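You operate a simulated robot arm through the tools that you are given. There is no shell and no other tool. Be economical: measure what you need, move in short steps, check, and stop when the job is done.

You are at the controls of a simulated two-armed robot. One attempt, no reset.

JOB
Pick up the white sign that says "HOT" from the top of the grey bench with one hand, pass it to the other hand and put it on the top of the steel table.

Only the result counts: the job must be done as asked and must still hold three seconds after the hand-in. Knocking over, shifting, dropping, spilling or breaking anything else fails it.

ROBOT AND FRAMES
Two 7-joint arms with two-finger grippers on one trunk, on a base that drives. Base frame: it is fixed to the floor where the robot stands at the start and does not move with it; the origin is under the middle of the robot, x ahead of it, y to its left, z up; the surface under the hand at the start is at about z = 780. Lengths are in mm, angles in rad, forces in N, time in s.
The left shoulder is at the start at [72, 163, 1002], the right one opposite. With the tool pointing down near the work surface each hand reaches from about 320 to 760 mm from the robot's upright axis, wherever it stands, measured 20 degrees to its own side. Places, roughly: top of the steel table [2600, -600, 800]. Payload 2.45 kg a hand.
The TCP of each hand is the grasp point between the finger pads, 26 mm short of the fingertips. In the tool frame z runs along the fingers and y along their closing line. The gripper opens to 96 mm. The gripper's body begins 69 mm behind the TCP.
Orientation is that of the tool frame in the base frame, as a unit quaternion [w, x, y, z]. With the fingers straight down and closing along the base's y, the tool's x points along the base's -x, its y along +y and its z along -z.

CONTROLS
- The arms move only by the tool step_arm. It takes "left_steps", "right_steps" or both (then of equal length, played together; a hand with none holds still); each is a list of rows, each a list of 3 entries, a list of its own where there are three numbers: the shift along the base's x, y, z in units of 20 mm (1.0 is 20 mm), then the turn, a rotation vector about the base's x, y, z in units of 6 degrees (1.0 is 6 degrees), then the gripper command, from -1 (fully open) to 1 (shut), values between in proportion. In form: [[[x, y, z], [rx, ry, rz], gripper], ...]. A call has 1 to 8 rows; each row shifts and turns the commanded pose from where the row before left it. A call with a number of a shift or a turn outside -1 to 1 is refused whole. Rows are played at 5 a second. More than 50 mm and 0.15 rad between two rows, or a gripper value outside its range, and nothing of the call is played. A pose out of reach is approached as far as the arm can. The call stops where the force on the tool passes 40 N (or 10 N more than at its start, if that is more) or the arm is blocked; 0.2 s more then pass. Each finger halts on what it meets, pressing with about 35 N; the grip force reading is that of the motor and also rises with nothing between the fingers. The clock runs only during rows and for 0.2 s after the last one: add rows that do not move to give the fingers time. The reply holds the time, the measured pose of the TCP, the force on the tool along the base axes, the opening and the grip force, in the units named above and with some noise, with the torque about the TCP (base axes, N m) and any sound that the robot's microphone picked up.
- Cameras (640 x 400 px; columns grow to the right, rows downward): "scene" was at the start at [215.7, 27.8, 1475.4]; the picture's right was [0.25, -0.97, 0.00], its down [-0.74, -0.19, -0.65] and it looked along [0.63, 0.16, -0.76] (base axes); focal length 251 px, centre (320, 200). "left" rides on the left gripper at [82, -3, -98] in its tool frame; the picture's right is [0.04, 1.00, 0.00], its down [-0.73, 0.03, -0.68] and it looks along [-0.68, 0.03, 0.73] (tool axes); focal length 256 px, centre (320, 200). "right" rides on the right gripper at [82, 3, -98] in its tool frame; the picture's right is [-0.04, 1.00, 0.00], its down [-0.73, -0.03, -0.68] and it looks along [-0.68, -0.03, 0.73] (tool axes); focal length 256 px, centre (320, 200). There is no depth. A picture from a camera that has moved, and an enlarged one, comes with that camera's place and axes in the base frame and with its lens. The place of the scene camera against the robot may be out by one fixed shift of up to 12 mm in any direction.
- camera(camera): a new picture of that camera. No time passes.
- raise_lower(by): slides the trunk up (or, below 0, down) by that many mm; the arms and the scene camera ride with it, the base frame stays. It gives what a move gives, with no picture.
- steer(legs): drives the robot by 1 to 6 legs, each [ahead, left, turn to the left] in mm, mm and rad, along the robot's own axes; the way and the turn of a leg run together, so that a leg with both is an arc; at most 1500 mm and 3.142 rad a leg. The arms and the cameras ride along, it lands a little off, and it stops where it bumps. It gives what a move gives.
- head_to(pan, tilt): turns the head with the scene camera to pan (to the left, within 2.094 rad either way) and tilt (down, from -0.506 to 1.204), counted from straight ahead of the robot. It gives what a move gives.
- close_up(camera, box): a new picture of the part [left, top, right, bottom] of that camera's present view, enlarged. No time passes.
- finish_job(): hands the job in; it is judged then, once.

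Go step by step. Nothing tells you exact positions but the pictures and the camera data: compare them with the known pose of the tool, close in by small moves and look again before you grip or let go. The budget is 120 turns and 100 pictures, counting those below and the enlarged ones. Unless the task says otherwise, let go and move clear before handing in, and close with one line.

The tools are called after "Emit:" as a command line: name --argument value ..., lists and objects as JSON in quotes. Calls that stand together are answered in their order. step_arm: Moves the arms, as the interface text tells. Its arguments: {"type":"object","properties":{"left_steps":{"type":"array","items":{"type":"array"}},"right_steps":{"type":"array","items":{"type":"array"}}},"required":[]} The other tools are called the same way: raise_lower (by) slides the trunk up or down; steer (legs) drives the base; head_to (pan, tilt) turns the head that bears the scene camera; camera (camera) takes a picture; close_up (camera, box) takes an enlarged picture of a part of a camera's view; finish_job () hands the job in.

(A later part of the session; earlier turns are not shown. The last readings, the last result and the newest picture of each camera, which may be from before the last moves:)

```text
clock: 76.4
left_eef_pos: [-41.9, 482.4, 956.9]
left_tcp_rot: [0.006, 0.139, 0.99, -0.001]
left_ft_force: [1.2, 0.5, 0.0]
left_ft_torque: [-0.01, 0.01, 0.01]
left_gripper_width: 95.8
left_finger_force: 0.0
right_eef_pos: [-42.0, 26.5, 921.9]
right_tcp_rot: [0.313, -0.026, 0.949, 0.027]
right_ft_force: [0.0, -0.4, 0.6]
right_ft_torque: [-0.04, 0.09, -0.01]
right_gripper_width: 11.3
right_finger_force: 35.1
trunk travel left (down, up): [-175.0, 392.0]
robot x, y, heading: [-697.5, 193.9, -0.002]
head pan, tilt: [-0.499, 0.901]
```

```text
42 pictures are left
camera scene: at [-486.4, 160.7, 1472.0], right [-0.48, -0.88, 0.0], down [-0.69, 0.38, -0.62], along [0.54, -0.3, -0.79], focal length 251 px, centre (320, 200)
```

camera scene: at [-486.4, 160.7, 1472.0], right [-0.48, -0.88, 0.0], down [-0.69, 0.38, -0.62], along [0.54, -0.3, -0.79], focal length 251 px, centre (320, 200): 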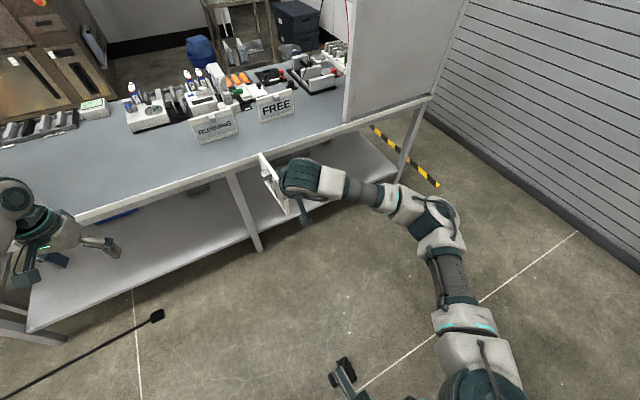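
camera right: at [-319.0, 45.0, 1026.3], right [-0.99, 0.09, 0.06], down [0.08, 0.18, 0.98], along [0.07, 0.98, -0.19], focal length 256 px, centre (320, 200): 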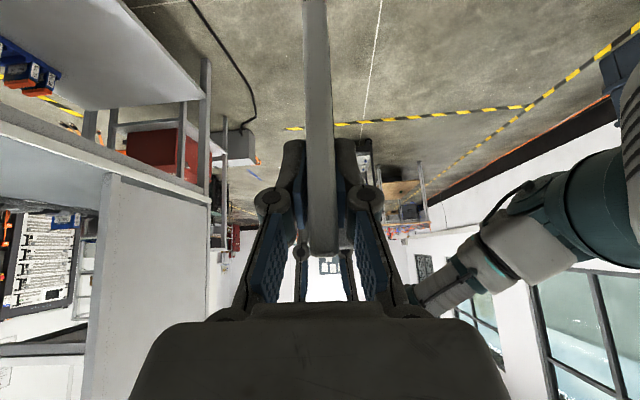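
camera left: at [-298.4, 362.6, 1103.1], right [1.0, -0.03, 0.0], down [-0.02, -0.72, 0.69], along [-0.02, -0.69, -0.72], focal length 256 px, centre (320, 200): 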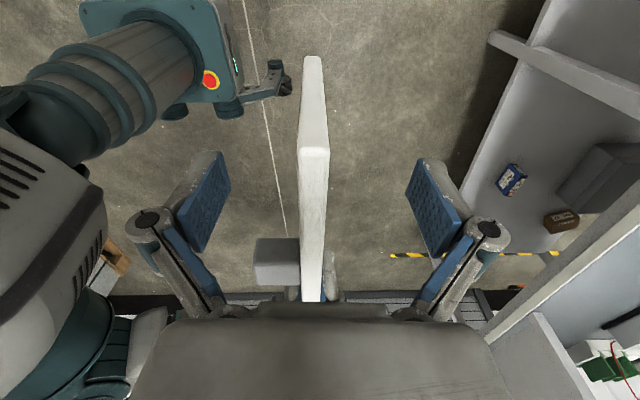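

The left arm has drifted wide. I'll finish its yaw turn and pull it inward, and extend the right hand a bit more.

Emit:
step_arm --left_steps '[[[0, -0.5, 0.3], [0, 0, 1], -1], [[0, -0.5, 0.3], [0, 0, 1], -1], [[0, -0.8, 0.3], [0, 0, 0.7], -1], [[0, -0.8, 0], [0, 0, 0], -1], [[0, -0.8, 0], [0, 0, 0], -1], [[0, -0.8, 0], [0, 0, 0], -1], [[0, -0.8, 0], [0, 0, 0], -1], [[0, -0.8, 0], [0, 0, 0], -1]]' --right_steps '[[[0.6, 0.1, 0], [0, 0, 0], 1], [[0.6, 0.1, 0], [0, 0, 0], 1], [[0.6, 0.1, 0], [0, 0, 0], 1], [[0.6, 0.1, 0], [0, 0, 0], 1], [[0.6, 0.1, 0], [0, 0, 0], 1], [[0.6, 0.1, 0], [0, 0, 0], 1], [[0.6, 0.1, 0], [0, 0, 0], 1], [[0.6, 0.1, 0], [0, 0, 0], 1]]'

Emit:
head_to --pan 0.0 --tilt 1.2

Emit:
camera --camera "scene"

```text
clock: 78.2
left_eef_pos: [-66.3, 433.2, 963.6]
left_tcp_rot: [0.007, -0.003, 1.0, -0.001]
left_ft_force: [-0.3, -0.2, 0.2]
left_ft_torque: [0.01, 0.0, -0.01]
left_gripper_width: 96.3
left_finger_force: 0.1
left hand out of reach, approached as far as the arm can: row 1, 2, 3, 4, 5, 6, 7, 8
right_eef_pos: [54.4, 42.0, 923.8]
right_tcp_rot: [0.312, -0.025, 0.949, 0.027]
right_ft_force: [0.2, -0.8, 0.8]
right_ft_torque: [0.0, 0.09, 0.01]
right_gripper_width: 11.5
right_finger_force: 34.7
trunk travel left (down, up): [-175.0, 392.0]
robot x, y, heading: [-697.8, 192.8, -0.004]
head pan, tilt: [-0.499, 0.901]
```

```text
clock: 79.2
left_eef_pos: [-65.7, 434.2, 964.2]
left_tcp_rot: [0.005, -0.002, 1.0, 0.0]
left_ft_force: [0.6, -0.2, 0.3]
left_ft_torque: [0.0, 0.03, -0.02]
left_gripper_width: 95.9
left_finger_force: 0.0
right_eef_pos: [53.5, 42.5, 923.2]
right_tcp_rot: [0.313, -0.025, 0.949, 0.026]
right_ft_force: [0.2, -0.1, -0.2]
right_ft_torque: [0.0, 0.09, 0.02]
right_gripper_width: 11.3
right_finger_force: 34.6
trunk travel left (down, up): [-175.0, 392.0]
robot x, y, heading: [-698.4, 191.2, -0.002]
head pan, tilt: [0.0, 1.201]
```

```text
41 pictures are left
camera scene: at [-496.4, 197.0, 1452.3], right [0.0, -1.0, 0.0], down [-0.93, 0.0, -0.36], along [0.36, 0.0, -0.93], focal length 251 px, centre (320, 200)
```

scene: 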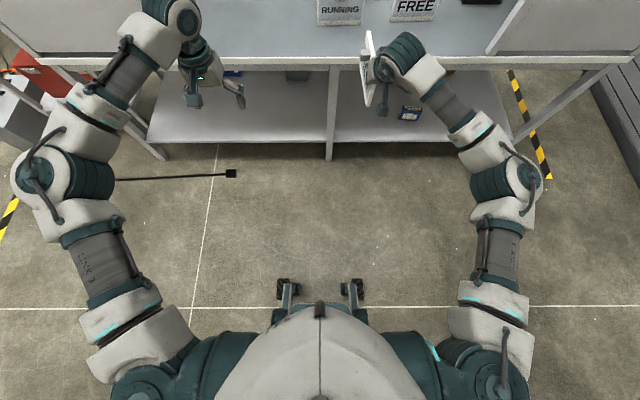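

From above, the base is narrow and the elbows set the width: the left one is widest at about 0.5 m. I'll tilt the left fingers forward so that arm can stretch out straighter and draw its elbow in.

Emit:
step_arm --left_steps '[[[0.2, -0.3, 0], [0, -1, 0], -1], [[0.2, -0.3, 0], [0, -1, 0], -1], [[0.2, -0.3, 0], [0, -1, 0], -1], [[0.2, -0.3, 0], [0, -1, 0], -1], [[0.2, -0.3, 0], [0, -1, 0], -1], [[0.2, -0.3, 0], [0, -1, 0], -1], [[0.2, -0.3, 0], [0, -1, 0], -1], [[0.2, -0.3, 0], [0, -1, 0], -1]]'

Emit:
step_arm --left_steps '[[[0.7, -0.8, 0], [0, 0, 0], -1], [[0.7, -0.8, 0], [0, 0, 0], -1], [[0.7, -0.8, 0], [0, 0, 0], -1], [[0.7, -0.8, 0], [0, 0, 0], -1], [[0.7, -0.8, 0], [0, 0, 0], -1], [[0.7, 0, 0], [0, 0, 0], -1], [[0.7, 0, 0], [0, 0, 0], -1], [[0.7, 0, 0], [0, 0, 0], -1]]'

Emit:
camera --camera "scene"

```text
clock: 81.0
left_eef_pos: [-34.6, 384.1, 964.2]
left_tcp_rot: [0.413, -0.002, 0.911, 0.0]
left_ft_force: [0.5, -0.1, 0.3]
left_ft_torque: [0.0, 0.02, -0.02]
left_gripper_width: 95.9
left_finger_force: 0.1
right_eef_pos: [52.6, 43.0, 923.0]
right_tcp_rot: [0.313, -0.025, 0.949, 0.026]
right_ft_force: [0.1, 0.4, -0.1]
right_ft_torque: [-0.01, 0.1, -0.02]
right_gripper_width: 11.5
right_finger_force: 34.5
trunk travel left (down, up): [-175.0, 392.0]
robot x, y, heading: [-696.0, 188.5, -0.001]
head pan, tilt: [0.0, 1.201]
```

```text
clock: 82.8
left_eef_pos: [25.4, 341.9, 962.8]
left_tcp_rot: [0.412, -0.003, 0.911, 0.0]
left_ft_force: [0.5, 0.1, -0.2]
left_ft_torque: [0.01, 0.02, 0.01]
left_gripper_width: 96.0
left_finger_force: 0.1
left hand out of reach, approached as far as the arm can: row 4, 5, 6, 7, 8
right_eef_pos: [54.1, 42.7, 921.6]
right_tcp_rot: [0.312, -0.024, 0.949, 0.027]
right_ft_force: [-0.5, 0.1, -0.1]
right_ft_torque: [0.03, 0.11, -0.01]
right_gripper_width: 11.4
right_finger_force: 35.3
trunk travel left (down, up): [-175.0, 392.0]
robot x, y, heading: [-694.7, 190.0, -0.0]
head pan, tilt: [0.0, 1.201]
```

```text
40 pictures are left
camera scene: at [-496.4, 196.6, 1452.2], right [0.0, -1.0, 0.0], down [-0.93, 0.0, -0.36], along [0.36, 0.0, -0.93], focal length 251 px, centre (320, 200)
```

scene: 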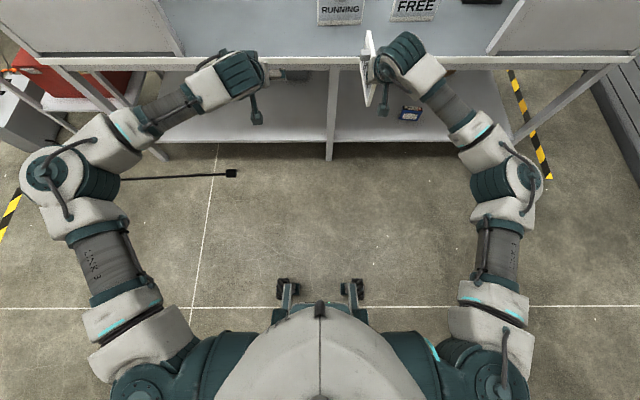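

The left elbow is still wide. I'll back up a bit for room, then straighten the left arm forward with its fingers nearly horizontal.

Emit:
steer --legs '[[-350, 0, 0]]'

Emit:
step_arm --left_steps '[[[0.8, 0, 0.3], [0, -1, 0], -1], [[0.8, 0, 0.3], [0, -1, 0], -1], [[0.8, 0, 0.3], [0, -1, 0], -1], [[0.8, 0, 0.3], [0, -1, 0], -1], [[0.8, 0, 0.3], [0, -1, 0], -1], [[0.8, 0, 0.3], [0, -1, 0], -1], [[0.8, 0, 0.3], [0, 0, 0], -1], [[0.8, 0, 0.3], [0, 0, 0], -1]]'

Emit:
step_arm --left_steps '[[[1, 0, 0], [0, 0, 0], -1], [[1, 0, 0], [0, 0, 0], -1], [[1, 0, 0], [0, 0, 0], -1], [[1, 0, 0], [0, 0, 0], -1], [[1, 0, 0], [0, 0, 0], -1], [[1, 0, 0], [0, 0, 0], -1]]'

Emit:
camera --camera "scene"

```text
clock: 85.0
left_eef_pos: [-323.3, 341.8, 964.4]
left_tcp_rot: [0.412, -0.001, 0.911, -0.001]
left_ft_force: [-0.6, 0.0, -0.9]
left_ft_torque: [0.02, 0.03, -0.02]
left_gripper_width: 96.0
left_finger_force: 0.1
right_eef_pos: [-295.5, 42.4, 922.3]
right_tcp_rot: [0.313, -0.023, 0.949, 0.026]
right_ft_force: [-0.8, 0.5, 1.2]
right_ft_torque: [-0.03, 0.1, 0.0]
right_gripper_width: 11.3
right_finger_force: 34.7
trunk travel left (down, up): [-175.0, 392.0]
robot x, y, heading: [-1040.2, 191.1, -0.011]
head pan, tilt: [0.0, 1.201]
```

```text
clock: 86.8
left_eef_pos: [-231.9, 375.0, 1017.3]
left_tcp_rot: [0.676, -0.001, 0.737, -0.002]
left_ft_force: [-0.7, 0.4, 0.4]
left_ft_torque: [-0.03, -0.02, -0.07]
left_gripper_width: 96.1
left_finger_force: 0.1
left hand out of reach, approached as far as the arm can: row 4, 5, 6, 7, 8
right_eef_pos: [-300.5, 41.7, 927.7]
right_tcp_rot: [0.315, -0.025, 0.948, 0.027]
right_ft_force: [1.6, 0.6, 0.0]
right_ft_torque: [0.02, 0.07, 0.01]
right_gripper_width: 11.4
right_finger_force: 34.8
trunk travel left (down, up): [-175.0, 392.0]
robot x, y, heading: [-1044.3, 191.6, -0.006]
head pan, tilt: [0.0, 1.201]
```

```text
clock: 88.2
left_eef_pos: [-192.4, 429.1, 1022.3]
left_tcp_rot: [0.676, -0.001, 0.737, -0.001]
left_ft_force: [0.6, -0.5, 0.6]
left_ft_torque: [-0.03, 0.0, 0.03]
left_gripper_width: 96.1
left_finger_force: 0.1
left hand out of reach, approached as far as the arm can: row 1, 2, 3, 4, 5, 6
right_eef_pos: [-299.9, 43.2, 927.8]
right_tcp_rot: [0.315, -0.024, 0.949, 0.026]
right_ft_force: [0.1, -0.1, 0.2]
right_ft_torque: [-0.04, 0.09, 0.01]
right_gripper_width: 11.2
right_finger_force: 34.7
trunk travel left (down, up): [-175.0, 392.0]
robot x, y, heading: [-1046.0, 189.9, -0.006]
head pan, tilt: [0.0, 1.201]
```

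```text
39 pictures are left
camera scene: at [-844.5, 197.9, 1452.2], right [0.0, -1.0, 0.0], down [-0.93, 0.0, -0.36], along [0.36, 0.0, -0.93], focal length 251 px, centre (320, 200)
```

scene: 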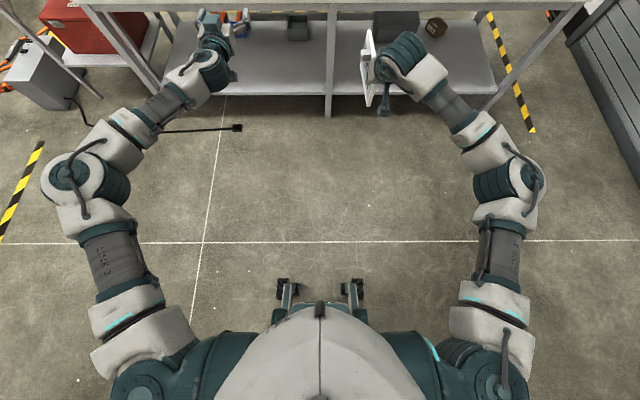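

I need the elbows' true positions, so I'll view them from a second head angle to triangulate.

Emit:
head_to --pan 1.5 --tilt 0.8

Emit:
camera --camera "scene"

Emit:
head_to --pan -1.5 --tilt 0.8

Emit:
camera --camera "scene"

```text
clock: 89.8
left_eef_pos: [-193.6, 428.1, 1022.1]
left_tcp_rot: [0.677, -0.001, 0.736, -0.001]
left_ft_force: [-0.1, -0.6, 0.7]
left_ft_torque: [0.01, 0.03, 0.0]
left_gripper_width: 96.1
left_finger_force: 0.1
right_eef_pos: [-300.3, 43.1, 927.3]
right_tcp_rot: [0.315, -0.024, 0.948, 0.027]
right_ft_force: [0.2, -0.2, -0.6]
right_ft_torque: [0.0, 0.12, -0.02]
right_gripper_width: 11.0
right_finger_force: 35.3
trunk travel left (down, up): [-175.0, 392.0]
robot x, y, heading: [-1046.4, 193.1, -0.006]
head pan, tilt: [1.499, 0.799]
```

```text
38 pictures are left
camera scene: at [-894.2, 278.6, 1480.2], right [1.0, -0.08, -0.01], down [-0.06, -0.72, -0.7], along [0.05, 0.69, -0.72], focal length 251 px, centre (320, 200)
```

scene: 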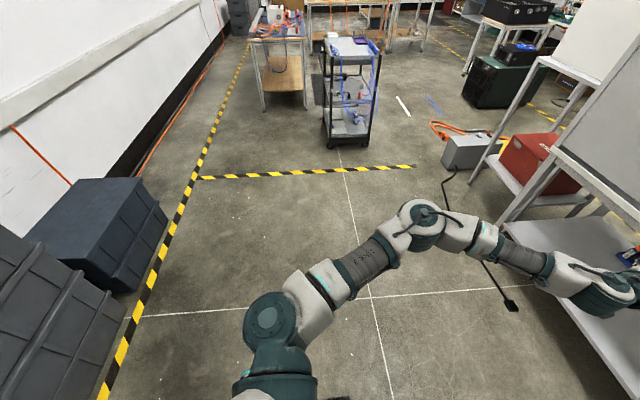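

```text
clock: 92.4
left_eef_pos: [-192.0, 430.1, 1022.4]
left_tcp_rot: [0.676, -0.002, 0.737, 0.0]
left_ft_force: [0.2, -0.5, -0.4]
left_ft_torque: [-0.01, -0.02, 0.0]
left_gripper_width: 96.2
left_finger_force: 0.1
right_eef_pos: [-300.3, 41.6, 926.9]
right_tcp_rot: [0.315, -0.024, 0.948, 0.027]
right_ft_force: [0.3, 0.2, -0.2]
right_ft_torque: [-0.03, 0.09, 0.0]
right_gripper_width: 11.4
right_finger_force: 35.5
trunk travel left (down, up): [-175.0, 392.0]
robot x, y, heading: [-1045.9, 194.1, -0.005]
head pan, tilt: [-1.499, 0.799]
```

```text
37 pictures are left
camera scene: at [-895.0, 117.5, 1480.3], right [-1.0, -0.07, 0.01], down [-0.05, 0.72, -0.7], along [0.04, -0.7, -0.72], focal length 251 px, centre (320, 200)
```

scene: 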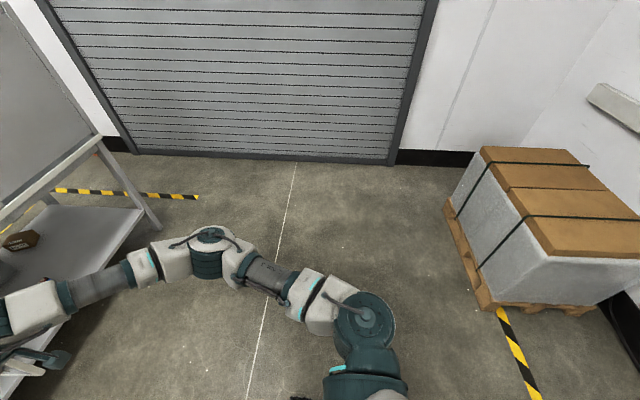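

Triangulation puts the elbows at about ±380 mm, z ≈ 1150, so the robot is about 760 mm wide against an 880 mm gap. I'll strafe right to y ≈ -1405 and check the alignment.

Emit:
steer --legs '[[0, -800, 0], [0, -797, 0]]'

Emit:
head_to --pan 0.0 --tilt 0.6

Emit:
camera --camera "scene"

```text
clock: 100.5
left_eef_pos: [-210.0, -1142.7, 1028.5]
left_tcp_rot: [0.678, -0.006, 0.735, 0.003]
left_ft_force: [-0.8, 0.2, -0.3]
left_ft_torque: [0.03, -0.07, 0.04]
left_gripper_width: 96.0
left_finger_force: 0.0
right_eef_pos: [-315.5, -1514.0, 928.2]
right_tcp_rot: [0.314, -0.042, 0.948, 0.029]
right_ft_force: [1.0, 0.2, 0.5]
right_ft_torque: [-0.02, 0.08, -0.01]
right_gripper_width: 11.3
right_finger_force: 35.3
trunk travel left (down, up): [-175.0, 392.0]
robot x, y, heading: [-1049.9, -1388.7, 0.006]
head pan, tilt: [-1.499, 0.799]
stopped in leg 2: the robot was blocked; the commanded pose is now the measured one
```

```text
clock: 102.1
left_eef_pos: [-210.2, -1144.8, 1028.6]
left_tcp_rot: [0.679, -0.002, 0.734, 0.002]
left_ft_force: [-0.3, 0.4, 1.1]
left_ft_torque: [0.03, 0.0, 0.01]
left_gripper_width: 96.1
left_finger_force: 0.1
right_eef_pos: [-317.6, -1511.3, 928.1]
right_tcp_rot: [0.312, -0.045, 0.949, 0.029]
right_ft_force: [-0.2, 0.9, -0.7]
right_ft_torque: [-0.04, 0.07, 0.01]
right_gripper_width: 11.3
right_finger_force: 35.3
trunk travel left (down, up): [-175.0, 392.0]
robot x, y, heading: [-1055.0, -1393.4, 0.002]
head pan, tilt: [0.0, 0.6]
```

```text
36 pictures are left
camera scene: at [-785.9, -1292.3, 1489.4], right [0.0, -1.0, 0.06], down [-0.59, -0.05, -0.81], along [0.81, -0.04, -0.59], focal length 251 px, centre (320, 200)
```

scene: 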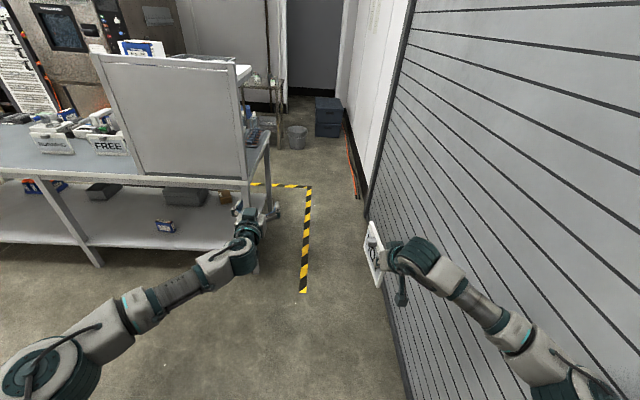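

The right elbow touched the door, so the gap is tighter than I thought. I'll move left about 60 mm and raise the trunk so the left elbow can pass above the bench panel, whose top is at z ≈ 1312.

Emit:
steer --legs '[[0, 60, 0]]'

Emit:
raise_lower --by 330

Emit:
camera --camera "scene"

```text
clock: 102.8
left_eef_pos: [-217.6, -1001.6, 1076.7]
left_tcp_rot: [0.679, -0.09, 0.718, 0.121]
left_ft_force: [-4.2, 6.0, -0.2]
left_ft_torque: [-0.04, 0.02, -0.65]
left_gripper_width: 95.8
left_finger_force: 0.0
right_eef_pos: [-264.3, -1481.8, 944.4]
right_tcp_rot: [0.333, -0.096, 0.933, 0.094]
right_ft_force: [13.9, 7.4, -0.4]
right_ft_torque: [-0.55, 0.99, -0.18]
right_gripper_width: 11.2
right_finger_force: 35.9
trunk travel left (down, up): [-175.0, 392.0]
robot x, y, heading: [-983.5, -1370.3, 0.134]
head pan, tilt: [0.0, 0.6]
stopped in leg 1: the robot was blocked; the commanded pose is now the measured one
```

```text
clock: 103.6
left_eef_pos: [-269.6, -934.2, 1180.1]
left_tcp_rot: [0.694, -0.143, 0.68, 0.19]
left_ft_force: [-0.8, 4.2, 1.0]
left_ft_torque: [-0.02, 0.07, -0.37]
left_gripper_width: 96.0
left_finger_force: 0.0
right_eef_pos: [-250.6, -1450.4, 1002.9]
right_tcp_rot: [0.356, -0.141, 0.913, 0.139]
right_ft_force: [-0.4, 1.7, 8.1]
right_ft_torque: [-0.32, 0.35, -0.06]
right_gripper_width: 11.2
right_finger_force: 34.8
trunk travel left (down, up): [-200.0, 367.0]
robot x, y, heading: [-938.2, -1358.1, 0.224]
head pan, tilt: [0.0, 0.6]
stopped: the arm was blocked; the commanded pose is now the measured one
```

```text
35 pictures are left
camera scene: at [-771.8, -1226.2, 1524.8], right [0.23, -0.97, 0.06], down [-0.54, -0.18, -0.83], along [0.81, 0.16, -0.56], focal length 251 px, centre (320, 200)
```

scene: 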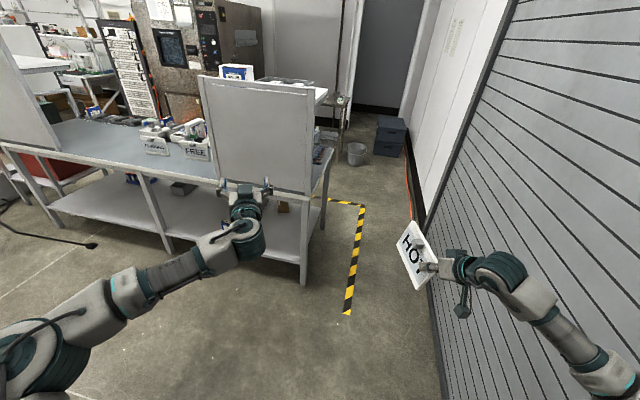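

The robot has twisted left while in contact with something on its right. I'll look to the right and behind before moving again.

Emit:
head_to --pan -1.2 --tilt 0.9

Emit:
camera --camera "scene"

Emit:
head_to --pan -2.09 --tilt 0.9

Emit:
camera --camera "scene"

```text
clock: 105.0
left_eef_pos: [-231.4, -957.3, 1155.9]
left_tcp_rot: [0.687, -0.127, 0.693, 0.177]
left_ft_force: [-5.8, 6.7, 0.2]
left_ft_torque: [0.04, 0.03, -0.74]
left_gripper_width: 96.1
left_finger_force: 0.0
right_eef_pos: [-225.5, -1443.9, 976.5]
right_tcp_rot: [0.334, -0.143, 0.922, 0.133]
right_ft_force: [2.5, -2.0, 2.8]
right_ft_torque: [0.01, 0.36, 0.14]
right_gripper_width: 11.3
right_finger_force: 34.7
trunk travel left (down, up): [-200.0, 367.0]
robot x, y, heading: [-936.8, -1372.6, 0.218]
head pan, tilt: [-1.201, 0.901]
```

```text
34 pictures are left
camera scene: at [-768.9, -1317.5, 1501.3], right [-0.83, -0.56, 0.04], down [-0.44, 0.61, -0.65], along [0.34, -0.56, -0.75], focal length 251 px, centre (320, 200)
```

scene: 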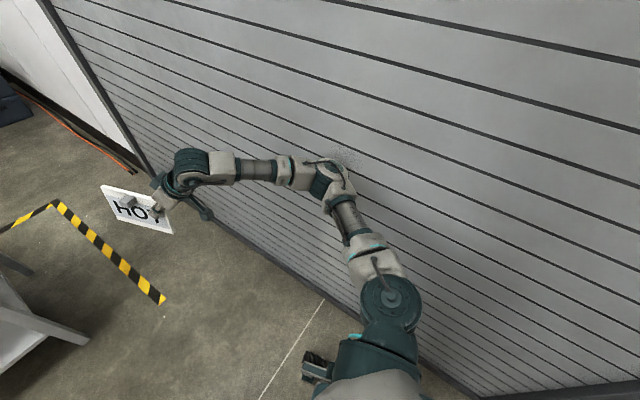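

```text
clock: 106.2
left_eef_pos: [-232.0, -955.4, 1158.9]
left_tcp_rot: [0.688, -0.128, 0.692, 0.177]
left_ft_force: [2.2, -4.0, 0.4]
left_ft_torque: [0.01, -0.04, 0.33]
left_gripper_width: 96.0
left_finger_force: 0.1
right_eef_pos: [-227.2, -1445.4, 980.2]
right_tcp_rot: [0.337, -0.142, 0.921, 0.133]
right_ft_force: [-1.1, 1.5, -0.7]
right_ft_torque: [-0.08, 0.0, -0.07]
right_gripper_width: 11.2
right_finger_force: 34.6
trunk travel left (down, up): [-200.0, 367.0]
robot x, y, heading: [-936.8, -1370.9, 0.225]
head pan, tilt: [-2.089, 0.901]
```

```text
33 pictures are left
camera scene: at [-839.6, -1330.7, 1503.7], right [-0.96, 0.29, -0.01], down [0.22, 0.71, -0.67], along [-0.19, -0.64, -0.75], focal length 251 px, centre (320, 200)
```

scene: 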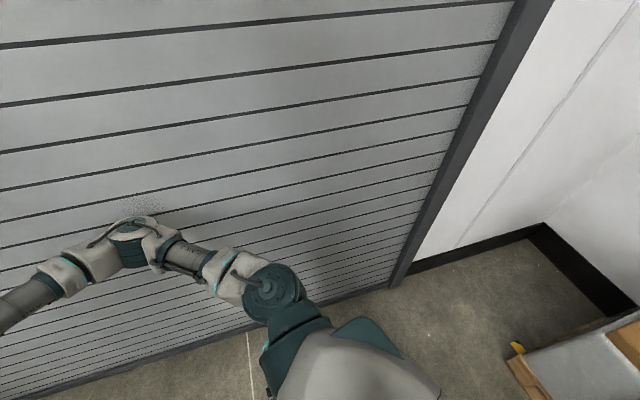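

The right elbow is pressed against the roller door. Turning left while moving left should swing it away from the door.

Emit:
steer --legs '[[-60, 120, 0.2]]'

Emit:
camera --camera "scene"

```text
clock: 106.8
left_eef_pos: [-264.3, -858.6, 1188.2]
left_tcp_rot: [0.665, -0.209, 0.668, 0.26]
left_ft_force: [-2.9, 3.8, -2.2]
left_ft_torque: [0.13, -0.1, -0.4]
left_gripper_width: 95.9
left_finger_force: 0.1
right_eef_pos: [-193.1, -1444.5, 976.8]
right_tcp_rot: [0.341, -0.166, 0.907, 0.182]
right_ft_force: [3.5, -1.6, 2.3]
right_ft_torque: [-0.06, 0.37, 0.14]
right_gripper_width: 11.4
right_finger_force: 34.7
trunk travel left (down, up): [-200.0, 367.0]
robot x, y, heading: [-897.5, -1349.2, 0.304]
head pan, tilt: [-2.089, 0.901]
stopped in leg 1: the robot was blocked; the commanded pose is now the measured one
```

```text
32 pictures are left
camera scene: at [-806.2, -1297.3, 1500.5], right [-0.98, 0.22, -0.01], down [0.17, 0.72, -0.67], along [-0.14, -0.66, -0.74], focal length 251 px, centre (320, 200)
```

scene: 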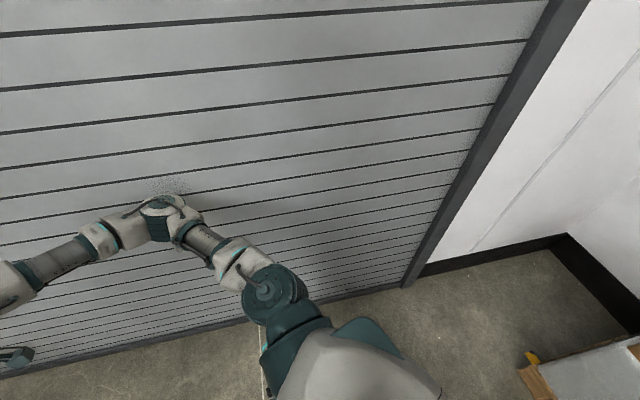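

The elbow is still in contact. I'll ease it off the door with the arm itself by moving the right hand away from the wall in short steps.

Emit:
step_arm --right_steps '[[[0.3, 0.7, 0.2], [0, 0, 0], 1], [[0.3, 0.7, 0.2], [0, 0, 0], 1], [[0.3, 0.7, 0.2], [0, 0, 0], 1], [[0.3, 0.7, 0.2], [0, 0, 0], 1]]'

Emit:
steer --legs '[[0, 100, 0]]'

Emit:
camera --camera "scene"

```text
clock: 107.8
left_eef_pos: [-270.8, -932.1, 1203.2]
left_tcp_rot: [0.679, -0.181, 0.667, 0.249]
left_ft_force: [2.0, -0.7, 0.8]
left_ft_torque: [0.0, 0.03, 0.18]
left_gripper_width: 96.1
left_finger_force: 0.2
right_eef_pos: [-196.1, -1439.3, 994.6]
right_tcp_rot: [0.347, -0.151, 0.908, 0.183]
right_ft_force: [-5.3, -4.9, -1.5]
right_ft_torque: [0.27, -0.23, 0.08]
right_gripper_width: 11.6
right_finger_force: 34.9
trunk travel left (down, up): [-200.0, 367.0]
robot x, y, heading: [-914.3, -1363.7, 0.264]
head pan, tilt: [-2.089, 0.901]
```

```text
clock: 109.0
left_eef_pos: [-270.4, -907.6, 1210.1]
left_tcp_rot: [0.681, -0.149, 0.669, 0.255]
left_ft_force: [0.7, -3.2, 0.8]
left_ft_torque: [-0.05, 0.04, 0.34]
left_gripper_width: 96.0
left_finger_force: 0.0
right_eef_pos: [-201.0, -1384.4, 979.7]
right_tcp_rot: [0.342, -0.142, 0.907, 0.199]
right_ft_force: [1.6, -3.3, -3.0]
right_ft_torque: [0.06, 0.12, 0.06]
right_gripper_width: 11.4
right_finger_force: 34.5
trunk travel left (down, up): [-200.0, 367.0]
robot x, y, heading: [-940.2, -1272.8, 0.273]
head pan, tilt: [-2.089, 0.901]
```

```text
31 pictures are left
camera scene: at [-836.0, -1346.9, 1499.0], right [-0.97, 0.25, 0.01], down [0.19, 0.77, -0.61], along [-0.16, -0.59, -0.79], focal length 251 px, centre (320, 200)
```

scene: 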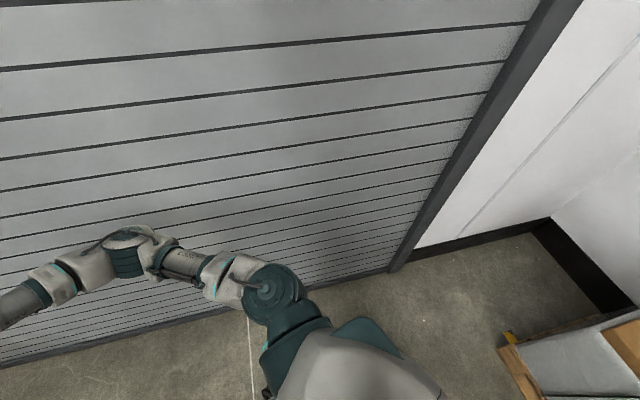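

It came free and moved 90 mm left. I'll let the body settle, straighten the heading and move a bit further from the door.

Emit:
steer --legs '[[-100, 100, 0], [0, 0, -0.27]]'

Emit:
step_arm --right_steps '[[[0, 0, 0], [0, 0, 0], 1], [[0, 0, 0], [0, 0, 0], 1], [[0, 0, 0], [0, 0, 0], 1], [[0, 0, 0], [0, 0, 0], 1]]'

Emit:
head_to --pan -0.3 --tilt 0.7

Emit:
camera --camera "scene"

```text
clock: 111.2
left_eef_pos: [-320.9, -982.5, 1203.3]
left_tcp_rot: [0.709, -0.071, 0.686, 0.148]
left_ft_force: [0.8, 1.7, 0.1]
left_ft_torque: [0.01, -0.02, -0.13]
left_gripper_width: 96.3
left_finger_force: 0.0
right_eef_pos: [-381.3, -1468.7, 994.1]
right_tcp_rot: [0.367, -0.027, 0.92, 0.136]
right_ft_force: [0.3, 1.6, -1.3]
right_ft_torque: [-0.12, 0.07, -0.02]
right_gripper_width: 11.5
right_finger_force: 34.7
trunk travel left (down, up): [-200.0, 367.0]
robot x, y, heading: [-1063.6, -1204.5, -0.002]
head pan, tilt: [-2.089, 0.901]
```

```text
clock: 112.2
left_eef_pos: [-326.7, -976.2, 1205.7]
left_tcp_rot: [0.71, -0.073, 0.684, 0.149]
left_ft_force: [0.7, 0.8, -0.2]
left_ft_torque: [-0.02, -0.02, -0.12]
left_gripper_width: 96.0
left_finger_force: 0.1
right_eef_pos: [-385.5, -1462.9, 996.8]
right_tcp_rot: [0.369, -0.028, 0.919, 0.134]
right_ft_force: [0.5, 0.6, -1.2]
right_ft_torque: [-0.1, 0.04, -0.02]
right_gripper_width: 11.3
right_finger_force: 34.8
trunk travel left (down, up): [-200.0, 367.0]
robot x, y, heading: [-1062.7, -1198.6, -0.002]
head pan, tilt: [-2.089, 0.901]
```

```text
clock: 114.0
left_eef_pos: [-326.3, -988.2, 1207.7]
left_tcp_rot: [0.711, -0.071, 0.684, 0.15]
left_ft_force: [-0.3, 0.5, -0.4]
left_ft_torque: [0.02, 0.01, -0.07]
left_gripper_width: 96.1
left_finger_force: 0.1
right_eef_pos: [-386.8, -1472.1, 995.3]
right_tcp_rot: [0.368, -0.027, 0.919, 0.138]
right_ft_force: [0.0, -0.1, -1.5]
right_ft_torque: [-0.05, 0.12, -0.01]
right_gripper_width: 11.1
right_finger_force: 34.9
trunk travel left (down, up): [-200.0, 367.0]
robot x, y, heading: [-1060.3, -1200.5, -0.0]
head pan, tilt: [-0.3, 0.7]
```

```text
30 pictures are left
camera scene: at [-861.1, -1215.1, 1516.1], right [-0.3, -0.95, 0.01], down [-0.62, 0.19, -0.76], along [0.73, -0.23, -0.65], focal length 251 px, centre (320, 200)
```

scene: 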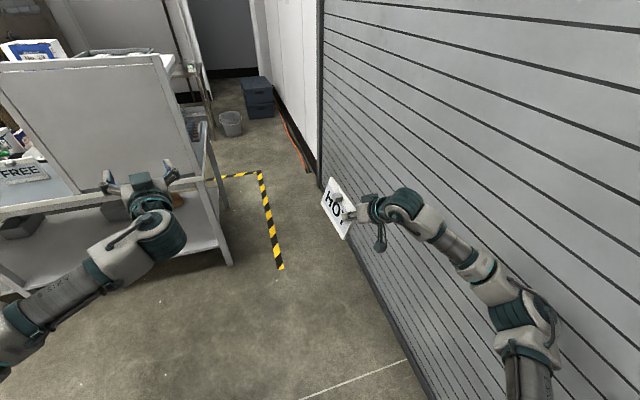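

Free now, and the sign is still held. The gap measures about 850 mm, from y -960 to -1810. I'll bring the right hand back inward and forward, level the sign again, and check the elbows from above.

Emit:
step_arm --right_steps '[[[0.5, 0.9, -0.2], [-0.28, 0, -0.19], 1], [[0.5, 0.9, -0.2], [-0.28, 0, -0.19], 1], [[0.5, 0.9, -0.2], [-0.28, 0, -0.19], 1], [[0.5, 0.9, -0.2], [-0.28, 0, -0.19], 1], [[0.5, 0.9, -0.2], [-0.28, 0, -0.19], 1], [[0.5, 0.9, -0.2], [-0.28, 0, -0.19], 1], [[0.5, 0.9, -0.2], [-0.28, 0, -0.19], 1], [[0.5, 0.9, -0.2], [-0.28, 0, -0.19], 1]]'

Emit:
head_to --pan 0.0 --tilt 1.2

Emit:
camera --camera "scene"

```text
clock: 115.8
left_eef_pos: [-327.1, -991.9, 1208.8]
left_tcp_rot: [0.711, -0.068, 0.683, 0.152]
left_ft_force: [0.7, -1.1, 0.2]
left_ft_torque: [0.0, -0.05, 0.01]
left_gripper_width: 96.1
left_finger_force: 0.1
right_eef_pos: [-306.4, -1330.6, 962.8]
right_tcp_rot: [0.373, 0.005, 0.928, -0.001]
right_ft_force: [0.6, -0.5, -1.5]
right_ft_torque: [-0.01, 0.12, 0.02]
right_gripper_width: 11.5
right_finger_force: 34.9
trunk travel left (down, up): [-200.0, 367.0]
robot x, y, heading: [-1060.5, -1201.7, 0.001]
head pan, tilt: [-0.3, 0.7]
```

```text
clock: 116.8
left_eef_pos: [-326.8, -994.5, 1209.2]
left_tcp_rot: [0.711, -0.069, 0.683, 0.152]
left_ft_force: [0.3, -0.2, 0.1]
left_ft_torque: [0.04, 0.01, -0.01]
left_gripper_width: 96.0
left_finger_force: 0.0
right_eef_pos: [-306.5, -1331.5, 962.4]
right_tcp_rot: [0.373, 0.004, 0.928, 0.001]
right_ft_force: [0.5, -0.4, -1.6]
right_ft_torque: [0.02, 0.14, 0.01]
right_gripper_width: 11.5
right_finger_force: 34.8
trunk travel left (down, up): [-200.0, 367.0]
robot x, y, heading: [-1061.2, -1207.9, 0.002]
head pan, tilt: [0.0, 1.201]
```

```text
29 pictures are left
camera scene: at [-885.7, -1197.6, 1480.1], right [0.0, -1.0, 0.0], down [-0.93, 0.0, -0.36], along [0.36, 0.0, -0.93], focal length 251 px, centre (320, 200)
```

scene: 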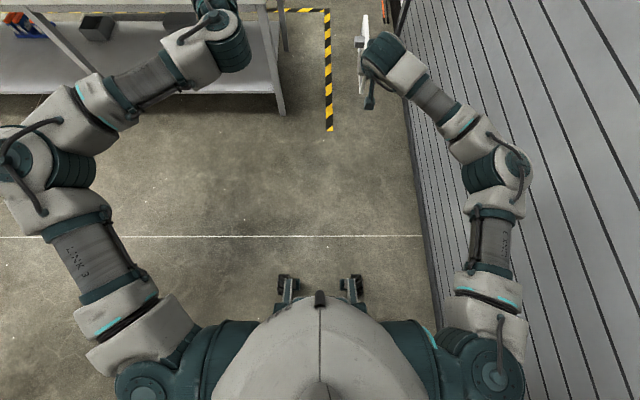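

The posture is narrower now. I'll raise the trunk by 250 so the left elbow clears the panel top, then shift to the gap's centre line and check from the front.

Emit:
raise_lower --by 250

Emit:
steer --legs '[[0, -125, 0]]'

Emit:
head_to --pan 0.0 --tilt 0.7

Emit:
camera --camera "scene"

```text
clock: 119.3
left_eef_pos: [-407.6, -993.3, 1582.1]
left_tcp_rot: [0.77, -0.082, 0.616, 0.145]
left_ft_force: [-0.7, 0.6, -0.1]
left_ft_torque: [0.02, -0.01, 0.02]
left_gripper_width: 95.9
left_finger_force: 0.0
right_eef_pos: [-306.1, -1330.4, 1211.7]
right_tcp_rot: [0.373, 0.003, 0.928, 0.001]
right_ft_force: [-0.6, -0.9, -0.9]
right_ft_torque: [-0.03, 0.09, 0.03]
right_gripper_width: 11.6
right_finger_force: 34.9
trunk travel left (down, up): [-450.0, 117.0]
robot x, y, heading: [-1059.9, -1201.0, 0.0]
head pan, tilt: [0.0, 1.201]
```

```text
clock: 120.6
left_eef_pos: [-409.8, -1046.4, 1574.4]
left_tcp_rot: [0.769, -0.098, 0.617, 0.134]
left_ft_force: [0.9, 2.8, 0.8]
left_ft_torque: [0.04, 0.01, -0.21]
left_gripper_width: 95.9
left_finger_force: 0.0
right_eef_pos: [-307.9, -1399.0, 1219.0]
right_tcp_rot: [0.374, -0.004, 0.927, -0.016]
right_ft_force: [-1.1, 2.6, -0.5]
right_ft_torque: [-0.15, 0.09, -0.09]
right_gripper_width: 11.1
right_finger_force: 35.1
trunk travel left (down, up): [-450.0, 117.0]
robot x, y, heading: [-1061.8, -1319.5, -0.008]
head pan, tilt: [0.0, 1.201]
```

```text
clock: 121.5
left_eef_pos: [-411.5, -1040.6, 1576.1]
left_tcp_rot: [0.769, -0.1, 0.617, 0.137]
left_ft_force: [-0.4, 2.4, 0.5]
left_ft_torque: [0.0, 0.0, -0.19]
left_gripper_width: 96.2
left_finger_force: 0.1
right_eef_pos: [-308.6, -1391.1, 1220.1]
right_tcp_rot: [0.376, -0.006, 0.926, -0.013]
right_ft_force: [-0.8, 2.3, -1.6]
right_ft_torque: [-0.12, 0.09, -0.08]
right_gripper_width: 11.2
right_finger_force: 35.1
trunk travel left (down, up): [-450.0, 117.0]
robot x, y, heading: [-1056.2, -1309.7, 0.002]
head pan, tilt: [0.0, 0.7]
```

```text
28 pictures are left
camera scene: at [-971.0, -1276.8, 1770.4], right [0.0, -1.0, 0.02], down [-0.65, -0.01, -0.76], along [0.76, -0.01, -0.65], focal length 251 px, centre (320, 200)
```

scene: 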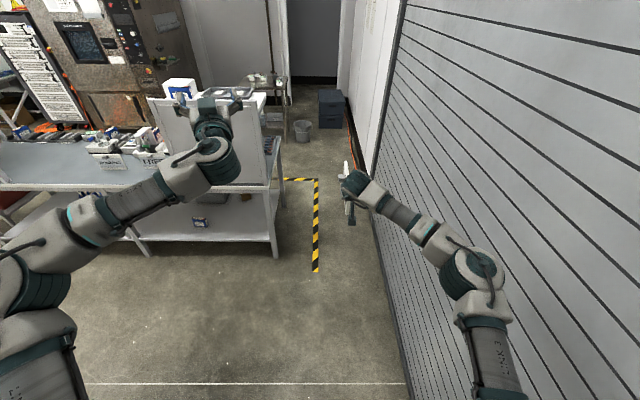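

Both arms look clear: the left elbow is above panel height and the right one has room from the door. I'll drive ahead in stages.

Emit:
steer --legs '[[700, -25, 0]]'

Emit:
camera --camera "scene"

```text
clock: 125.4
left_eef_pos: [289.3, -1070.5, 1580.0]
left_tcp_rot: [0.77, -0.099, 0.615, 0.136]
left_ft_force: [0.0, 1.0, 0.7]
left_ft_torque: [0.03, 0.02, -0.11]
left_gripper_width: 96.1
left_finger_force: 0.0
right_eef_pos: [392.5, -1421.9, 1222.7]
right_tcp_rot: [0.377, -0.006, 0.926, -0.013]
right_ft_force: [-1.4, 1.9, -1.5]
right_ft_torque: [-0.1, 0.07, -0.08]
right_gripper_width: 11.4
right_finger_force: 34.7
trunk travel left (down, up): [-450.0, 117.0]
robot x, y, heading: [-353.7, -1335.2, -0.004]
head pan, tilt: [0.0, 0.7]
```

```text
27 pictures are left
camera scene: at [-270.9, -1316.4, 1770.8], right [0.0, -1.0, 0.01], down [-0.65, 0.0, -0.76], along [0.76, -0.01, -0.65], focal length 251 px, centre (320, 200)
```

scene: 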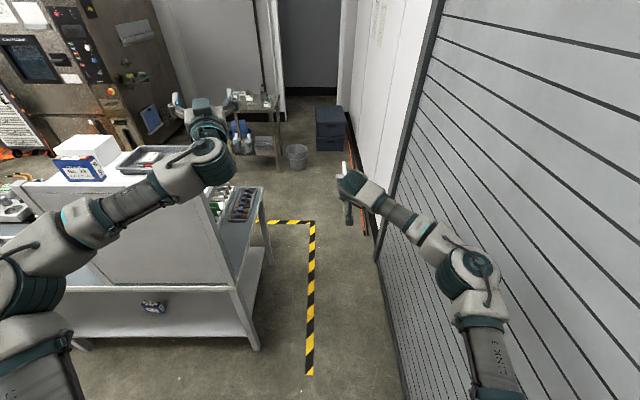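

The left arm is passing well above the shelf and its tray, and the right side has room. I'll continue ahead.

Emit:
steer --legs '[[700, -10, 0]]'

Emit:
camera --camera "scene"

```text
clock: 129.2
left_eef_pos: [967.5, -1080.1, 1588.2]
left_tcp_rot: [0.774, -0.099, 0.611, 0.135]
left_ft_force: [-0.3, 1.1, 0.7]
left_ft_torque: [-0.05, 0.09, -0.04]
left_gripper_width: 96.0
left_finger_force: 0.1
right_eef_pos: [1074.2, -1430.6, 1233.4]
right_tcp_rot: [0.383, -0.005, 0.923, -0.013]
right_ft_force: [0.3, -0.4, 0.1]
right_ft_torque: [0.03, 0.14, -0.01]
right_gripper_width: 11.3
right_finger_force: 34.8
trunk travel left (down, up): [-450.0, 117.0]
robot x, y, heading: [339.9, -1342.5, -0.005]
head pan, tilt: [0.0, 0.7]
```

```text
26 pictures are left
camera scene: at [412.5, -1359.6, 1771.1], right [-0.01, -1.0, -0.01], down [-0.64, 0.01, -0.77], along [0.77, 0.0, -0.64], focal length 251 px, centre (320, 200)
```

scene: 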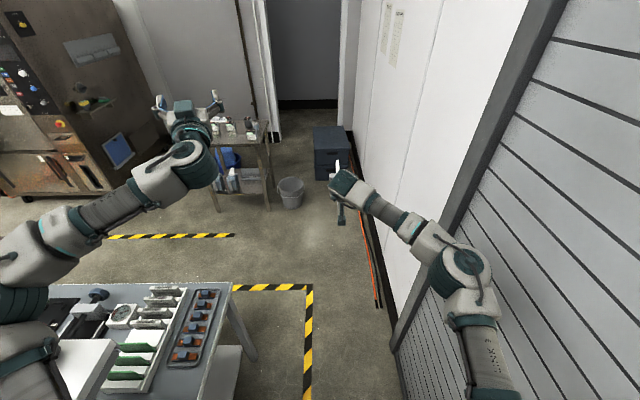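

I'm past the panel, and the bench's back edge is at x ≈ 1017. I'll drive on to x ≈ 1440 and then strafe left in front of the steel table.

Emit:
steer --legs '[[1100, 0, 0.005], [0, 500, 0]]'

Emit:
head_to --pan 0.1 --tilt 0.75

Emit:
camera --camera "scene"

```text
clock: 137.3
left_eef_pos: [2053.3, -562.9, 1588.2]
left_tcp_rot: [0.772, -0.106, 0.611, 0.142]
left_ft_force: [-0.1, 0.9, 1.1]
left_ft_torque: [-0.05, 0.1, 0.0]
left_gripper_width: 96.0
left_finger_force: 0.1
right_eef_pos: [2168.7, -910.4, 1233.6]
right_tcp_rot: [0.383, -0.017, 0.923, -0.009]
right_ft_force: [0.5, 0.3, -0.2]
right_ft_torque: [-0.02, 0.18, -0.03]
right_gripper_width: 11.6
right_finger_force: 34.8
trunk travel left (down, up): [-450.0, 117.0]
robot x, y, heading: [1430.1, -840.4, 0.02]
head pan, tilt: [0.0, 0.7]
```

```text
clock: 138.0
left_eef_pos: [2045.6, -513.4, 1583.8]
left_tcp_rot: [0.771, -0.118, 0.611, 0.136]
left_ft_force: [0.3, 2.8, 0.1]
left_ft_torque: [0.04, 0.02, -0.23]
left_gripper_width: 95.9
left_finger_force: 0.0
right_eef_pos: [2161.8, -868.1, 1240.3]
right_tcp_rot: [0.385, -0.023, 0.922, -0.021]
right_ft_force: [-1.4, 4.0, -1.4]
right_ft_torque: [-0.12, 0.02, -0.09]
right_gripper_width: 11.2
right_finger_force: 35.1
trunk travel left (down, up): [-450.0, 117.0]
robot x, y, heading: [1430.9, -831.6, 0.021]
head pan, tilt: [0.099, 0.75]
```

```text
25 pictures are left
camera scene: at [1508.9, -757.2, 1765.3], right [0.12, -0.99, 0.03], down [-0.68, -0.1, -0.73], along [0.73, 0.06, -0.68], focal length 251 px, centre (320, 200)
```

scene: 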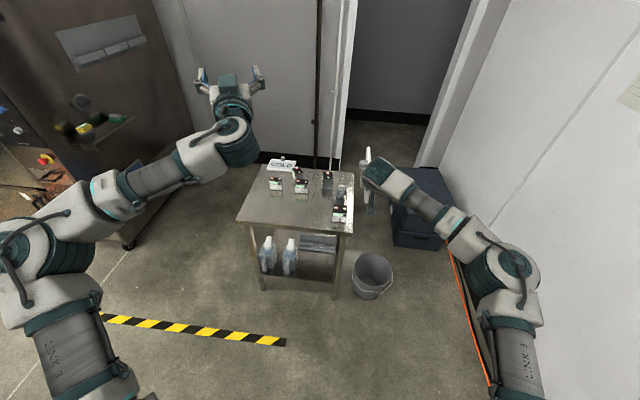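

The steel table is ahead, with jars along its back and right and a COLD sign at the back left. I'll enlarge the table to find a free spot.

Emit:
close_up --camera "scene" --box '[225, 145, 385, 245]'

```text
4.00 times, centred on (305, 195) of scene
camera zoom: at [1508.9, -757.2, 1765.3], right [0.12, -0.99, 0.03], down [-0.68, -0.1, -0.73], along [0.73, 0.06, -0.68], focal length 1004 px, centre (380, 220)
```

zoom: 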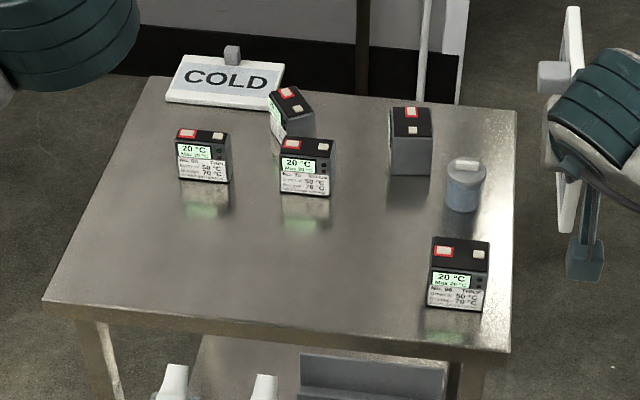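

The free area is the front-left of the table, about x 2345–2560 and y -280 to -720. I'll stand the sign fore-aft at y ≈ -480 with its near end at x ≈ 2370. First I'll lower the trunk short of the table and strafe left.

Emit:
raise_lower --by -275

Emit:
steer --legs '[[0, 460, -0.02]]'

Emit:
step_arm --right_steps '[[[0, 0, 0], [0, 0.5, 0], 1], [[0, 0, 0], [0, 0.5, 0], 1], [[0, 0, 0], [0, 0.4, 0], 1], [[0, 0, 0], [0, 0, 0], 1]]'

Emit:
head_to --pan 0.0 --tilt 0.75

Emit:
camera --camera "scene"

Emit:
camera --camera "right"

```text
clock: 140.8
left_eef_pos: [2047.2, -529.0, 1312.2]
left_tcp_rot: [0.772, -0.117, 0.61, 0.136]
left_ft_force: [0.4, 4.3, 0.1]
left_ft_torque: [0.07, 0.02, -0.25]
left_gripper_width: 96.3
left_finger_force: 0.0
right_eef_pos: [2164.2, -882.4, 967.2]
right_tcp_rot: [0.387, -0.024, 0.922, -0.018]
right_ft_force: [-0.2, 4.4, -0.6]
right_ft_torque: [-0.22, 0.05, -0.11]
right_gripper_width: 11.2
right_finger_force: 35.2
trunk travel left (down, up): [-175.0, 392.0]
robot x, y, heading: [1432.6, -835.4, 0.019]
head pan, tilt: [0.099, 0.75]
```

```text
clock: 143.6
left_eef_pos: [2053.7, -141.5, 1316.0]
left_tcp_rot: [0.775, -0.094, 0.609, 0.139]
left_ft_force: [0.3, -0.2, -0.4]
left_ft_torque: [0.0, 0.0, -0.02]
left_gripper_width: 96.1
left_finger_force: 0.2
right_eef_pos: [2160.9, -485.5, 960.2]
right_tcp_rot: [0.383, -0.003, 0.924, -0.008]
right_ft_force: [-0.5, 0.6, -2.6]
right_ft_torque: [-0.01, 0.13, -0.01]
right_gripper_width: 11.5
right_finger_force: 35.0
trunk travel left (down, up): [-175.0, 392.0]
robot x, y, heading: [1425.7, -381.4, -0.008]
head pan, tilt: [0.099, 0.75]
```

```text
clock: 144.8
left_eef_pos: [2037.9, -206.9, 1333.0]
left_tcp_rot: [0.781, -0.075, 0.602, 0.148]
left_ft_force: [0.2, -1.7, -0.5]
left_ft_torque: [-0.05, 0.02, 0.08]
left_gripper_width: 96.0
left_finger_force: 0.1
right_eef_pos: [2150.8, -537.0, 963.4]
right_tcp_rot: [0.32, 0.008, 0.947, 0.009]
right_ft_force: [0.3, 0.0, -1.9]
right_ft_torque: [0.1, 0.09, 0.03]
right_gripper_width: 11.5
right_finger_force: 34.6
trunk travel left (down, up): [-175.0, 392.0]
robot x, y, heading: [1428.1, -393.0, -0.006]
head pan, tilt: [0.099, 0.75]
stopped in row 4 (right hand): the arm was blocked; the commanded pose is now the measured one
```

```text
clock: 145.4
left_eef_pos: [2039.7, -220.2, 1334.3]
left_tcp_rot: [0.781, -0.072, 0.602, 0.151]
left_ft_force: [-0.9, -1.1, 0.1]
left_ft_torque: [-0.04, 0.02, 0.08]
left_gripper_width: 96.0
left_finger_force: 0.0
right_eef_pos: [2152.2, -548.6, 961.3]
right_tcp_rot: [0.319, 0.01, 0.948, 0.012]
right_ft_force: [1.1, -2.4, -1.6]
right_ft_torque: [0.13, 0.1, 0.09]
right_gripper_width: 11.4
right_finger_force: 34.5
trunk travel left (down, up): [-175.0, 392.0]
robot x, y, heading: [1425.9, -397.0, -0.008]
head pan, tilt: [0.0, 0.75]
```

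```text
23 pictures are left
camera scene: at [1651.4, -417.1, 1483.9], right [-0.01, -1.0, -0.02], down [-0.69, 0.02, -0.73], along [0.73, 0.01, -0.69], focal length 251 px, centre (320, 200)
```

scene: 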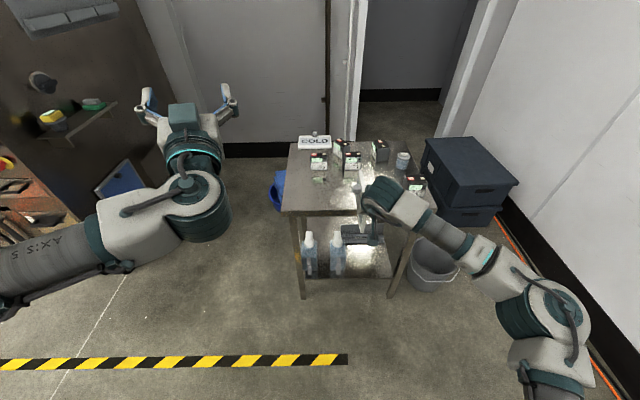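

```text
22 pictures are left
camera right: at [2027.5, -544.8, 990.5], right [0.05, 1.0, 0.05], down [0.17, -0.06, 0.98], along [0.98, -0.04, -0.18], focal length 256 px, centre (320, 200)
```

right: 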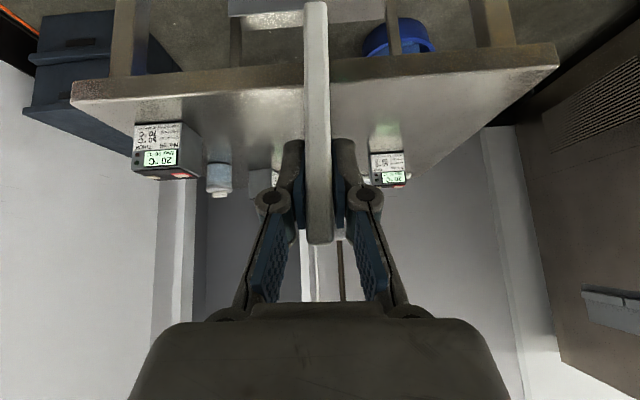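

The body sways after the strafe. I'll wait for it to settle and check how the sign sits in the hand.

Emit:
step_arm --right_steps '[[[0, 0, 0], [0, 0, 0], 1], [[0, 0, 0], [0, 0, 0], 1], [[0, 0, 0], [0, 0, 0], 1], [[0, 0, 0], [0, 0, 0], 1], [[0, 0, 0], [0, 0, 0], 1], [[0, 0, 0], [0, 0, 0], 1], [[0, 0, 0], [0, 0, 0], 1], [[0, 0, 0], [0, 0, 0], 1]]'

Emit:
step_arm --right_steps '[[[0, 0, 0], [0, 0, 0], 1], [[0, 0, 0], [0, 0, 0], 1], [[0, 0, 0], [0, 0, 0], 1], [[0, 0, 0], [0, 0, 0], 1], [[0, 0, 0], [0, 0, 0], 1], [[0, 0, 0], [0, 0, 0], 1], [[0, 0, 0], [0, 0, 0], 1], [[0, 0, 0], [0, 0, 0], 1]]'

Emit:
close_up --camera "scene" --box '[270, 120, 470, 245]'

```text
clock: 147.2
left_eef_pos: [2039.7, -214.6, 1332.1]
left_tcp_rot: [0.781, -0.073, 0.603, 0.149]
left_ft_force: [-0.2, -3.1, 0.5]
left_ft_torque: [-0.07, 0.02, 0.12]
left_gripper_width: 95.9
left_finger_force: 0.1
right_eef_pos: [2153.0, -543.1, 962.0]
right_tcp_rot: [0.318, 0.008, 0.948, 0.011]
right_ft_force: [0.0, -2.1, -2.0]
right_ft_torque: [0.09, 0.1, 0.06]
right_gripper_width: 11.6
right_finger_force: 35.2
trunk travel left (down, up): [-175.0, 392.0]
robot x, y, heading: [1425.1, -399.0, -0.007]
head pan, tilt: [0.0, 0.75]
```

```text
clock: 149.0
left_eef_pos: [2040.2, -190.6, 1330.5]
left_tcp_rot: [0.78, -0.079, 0.604, 0.146]
left_ft_force: [-0.9, -0.4, 0.1]
left_ft_torque: [0.0, -0.05, 0.01]
left_gripper_width: 96.0
left_finger_force: 0.1
right_eef_pos: [2152.2, -525.4, 964.6]
right_tcp_rot: [0.319, 0.007, 0.948, 0.003]
right_ft_force: [0.1, 0.2, -1.7]
right_ft_torque: [0.02, 0.13, 0.01]
right_gripper_width: 11.3
right_finger_force: 35.1
trunk travel left (down, up): [-175.0, 392.0]
robot x, y, heading: [1425.7, -392.4, -0.004]
head pan, tilt: [0.0, 0.75]
```

```text
3.20 times, centred on (370, 182) of scene
camera zoom: at [1652.1, -404.1, 1483.8], right [-0.01, -1.0, -0.01], down [-0.69, 0.01, -0.73], along [0.73, 0.0, -0.69], focal length 804 px, centre (160, 256)
```

zoom: 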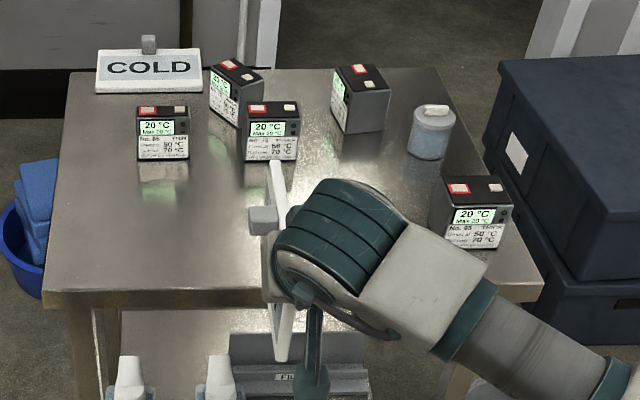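

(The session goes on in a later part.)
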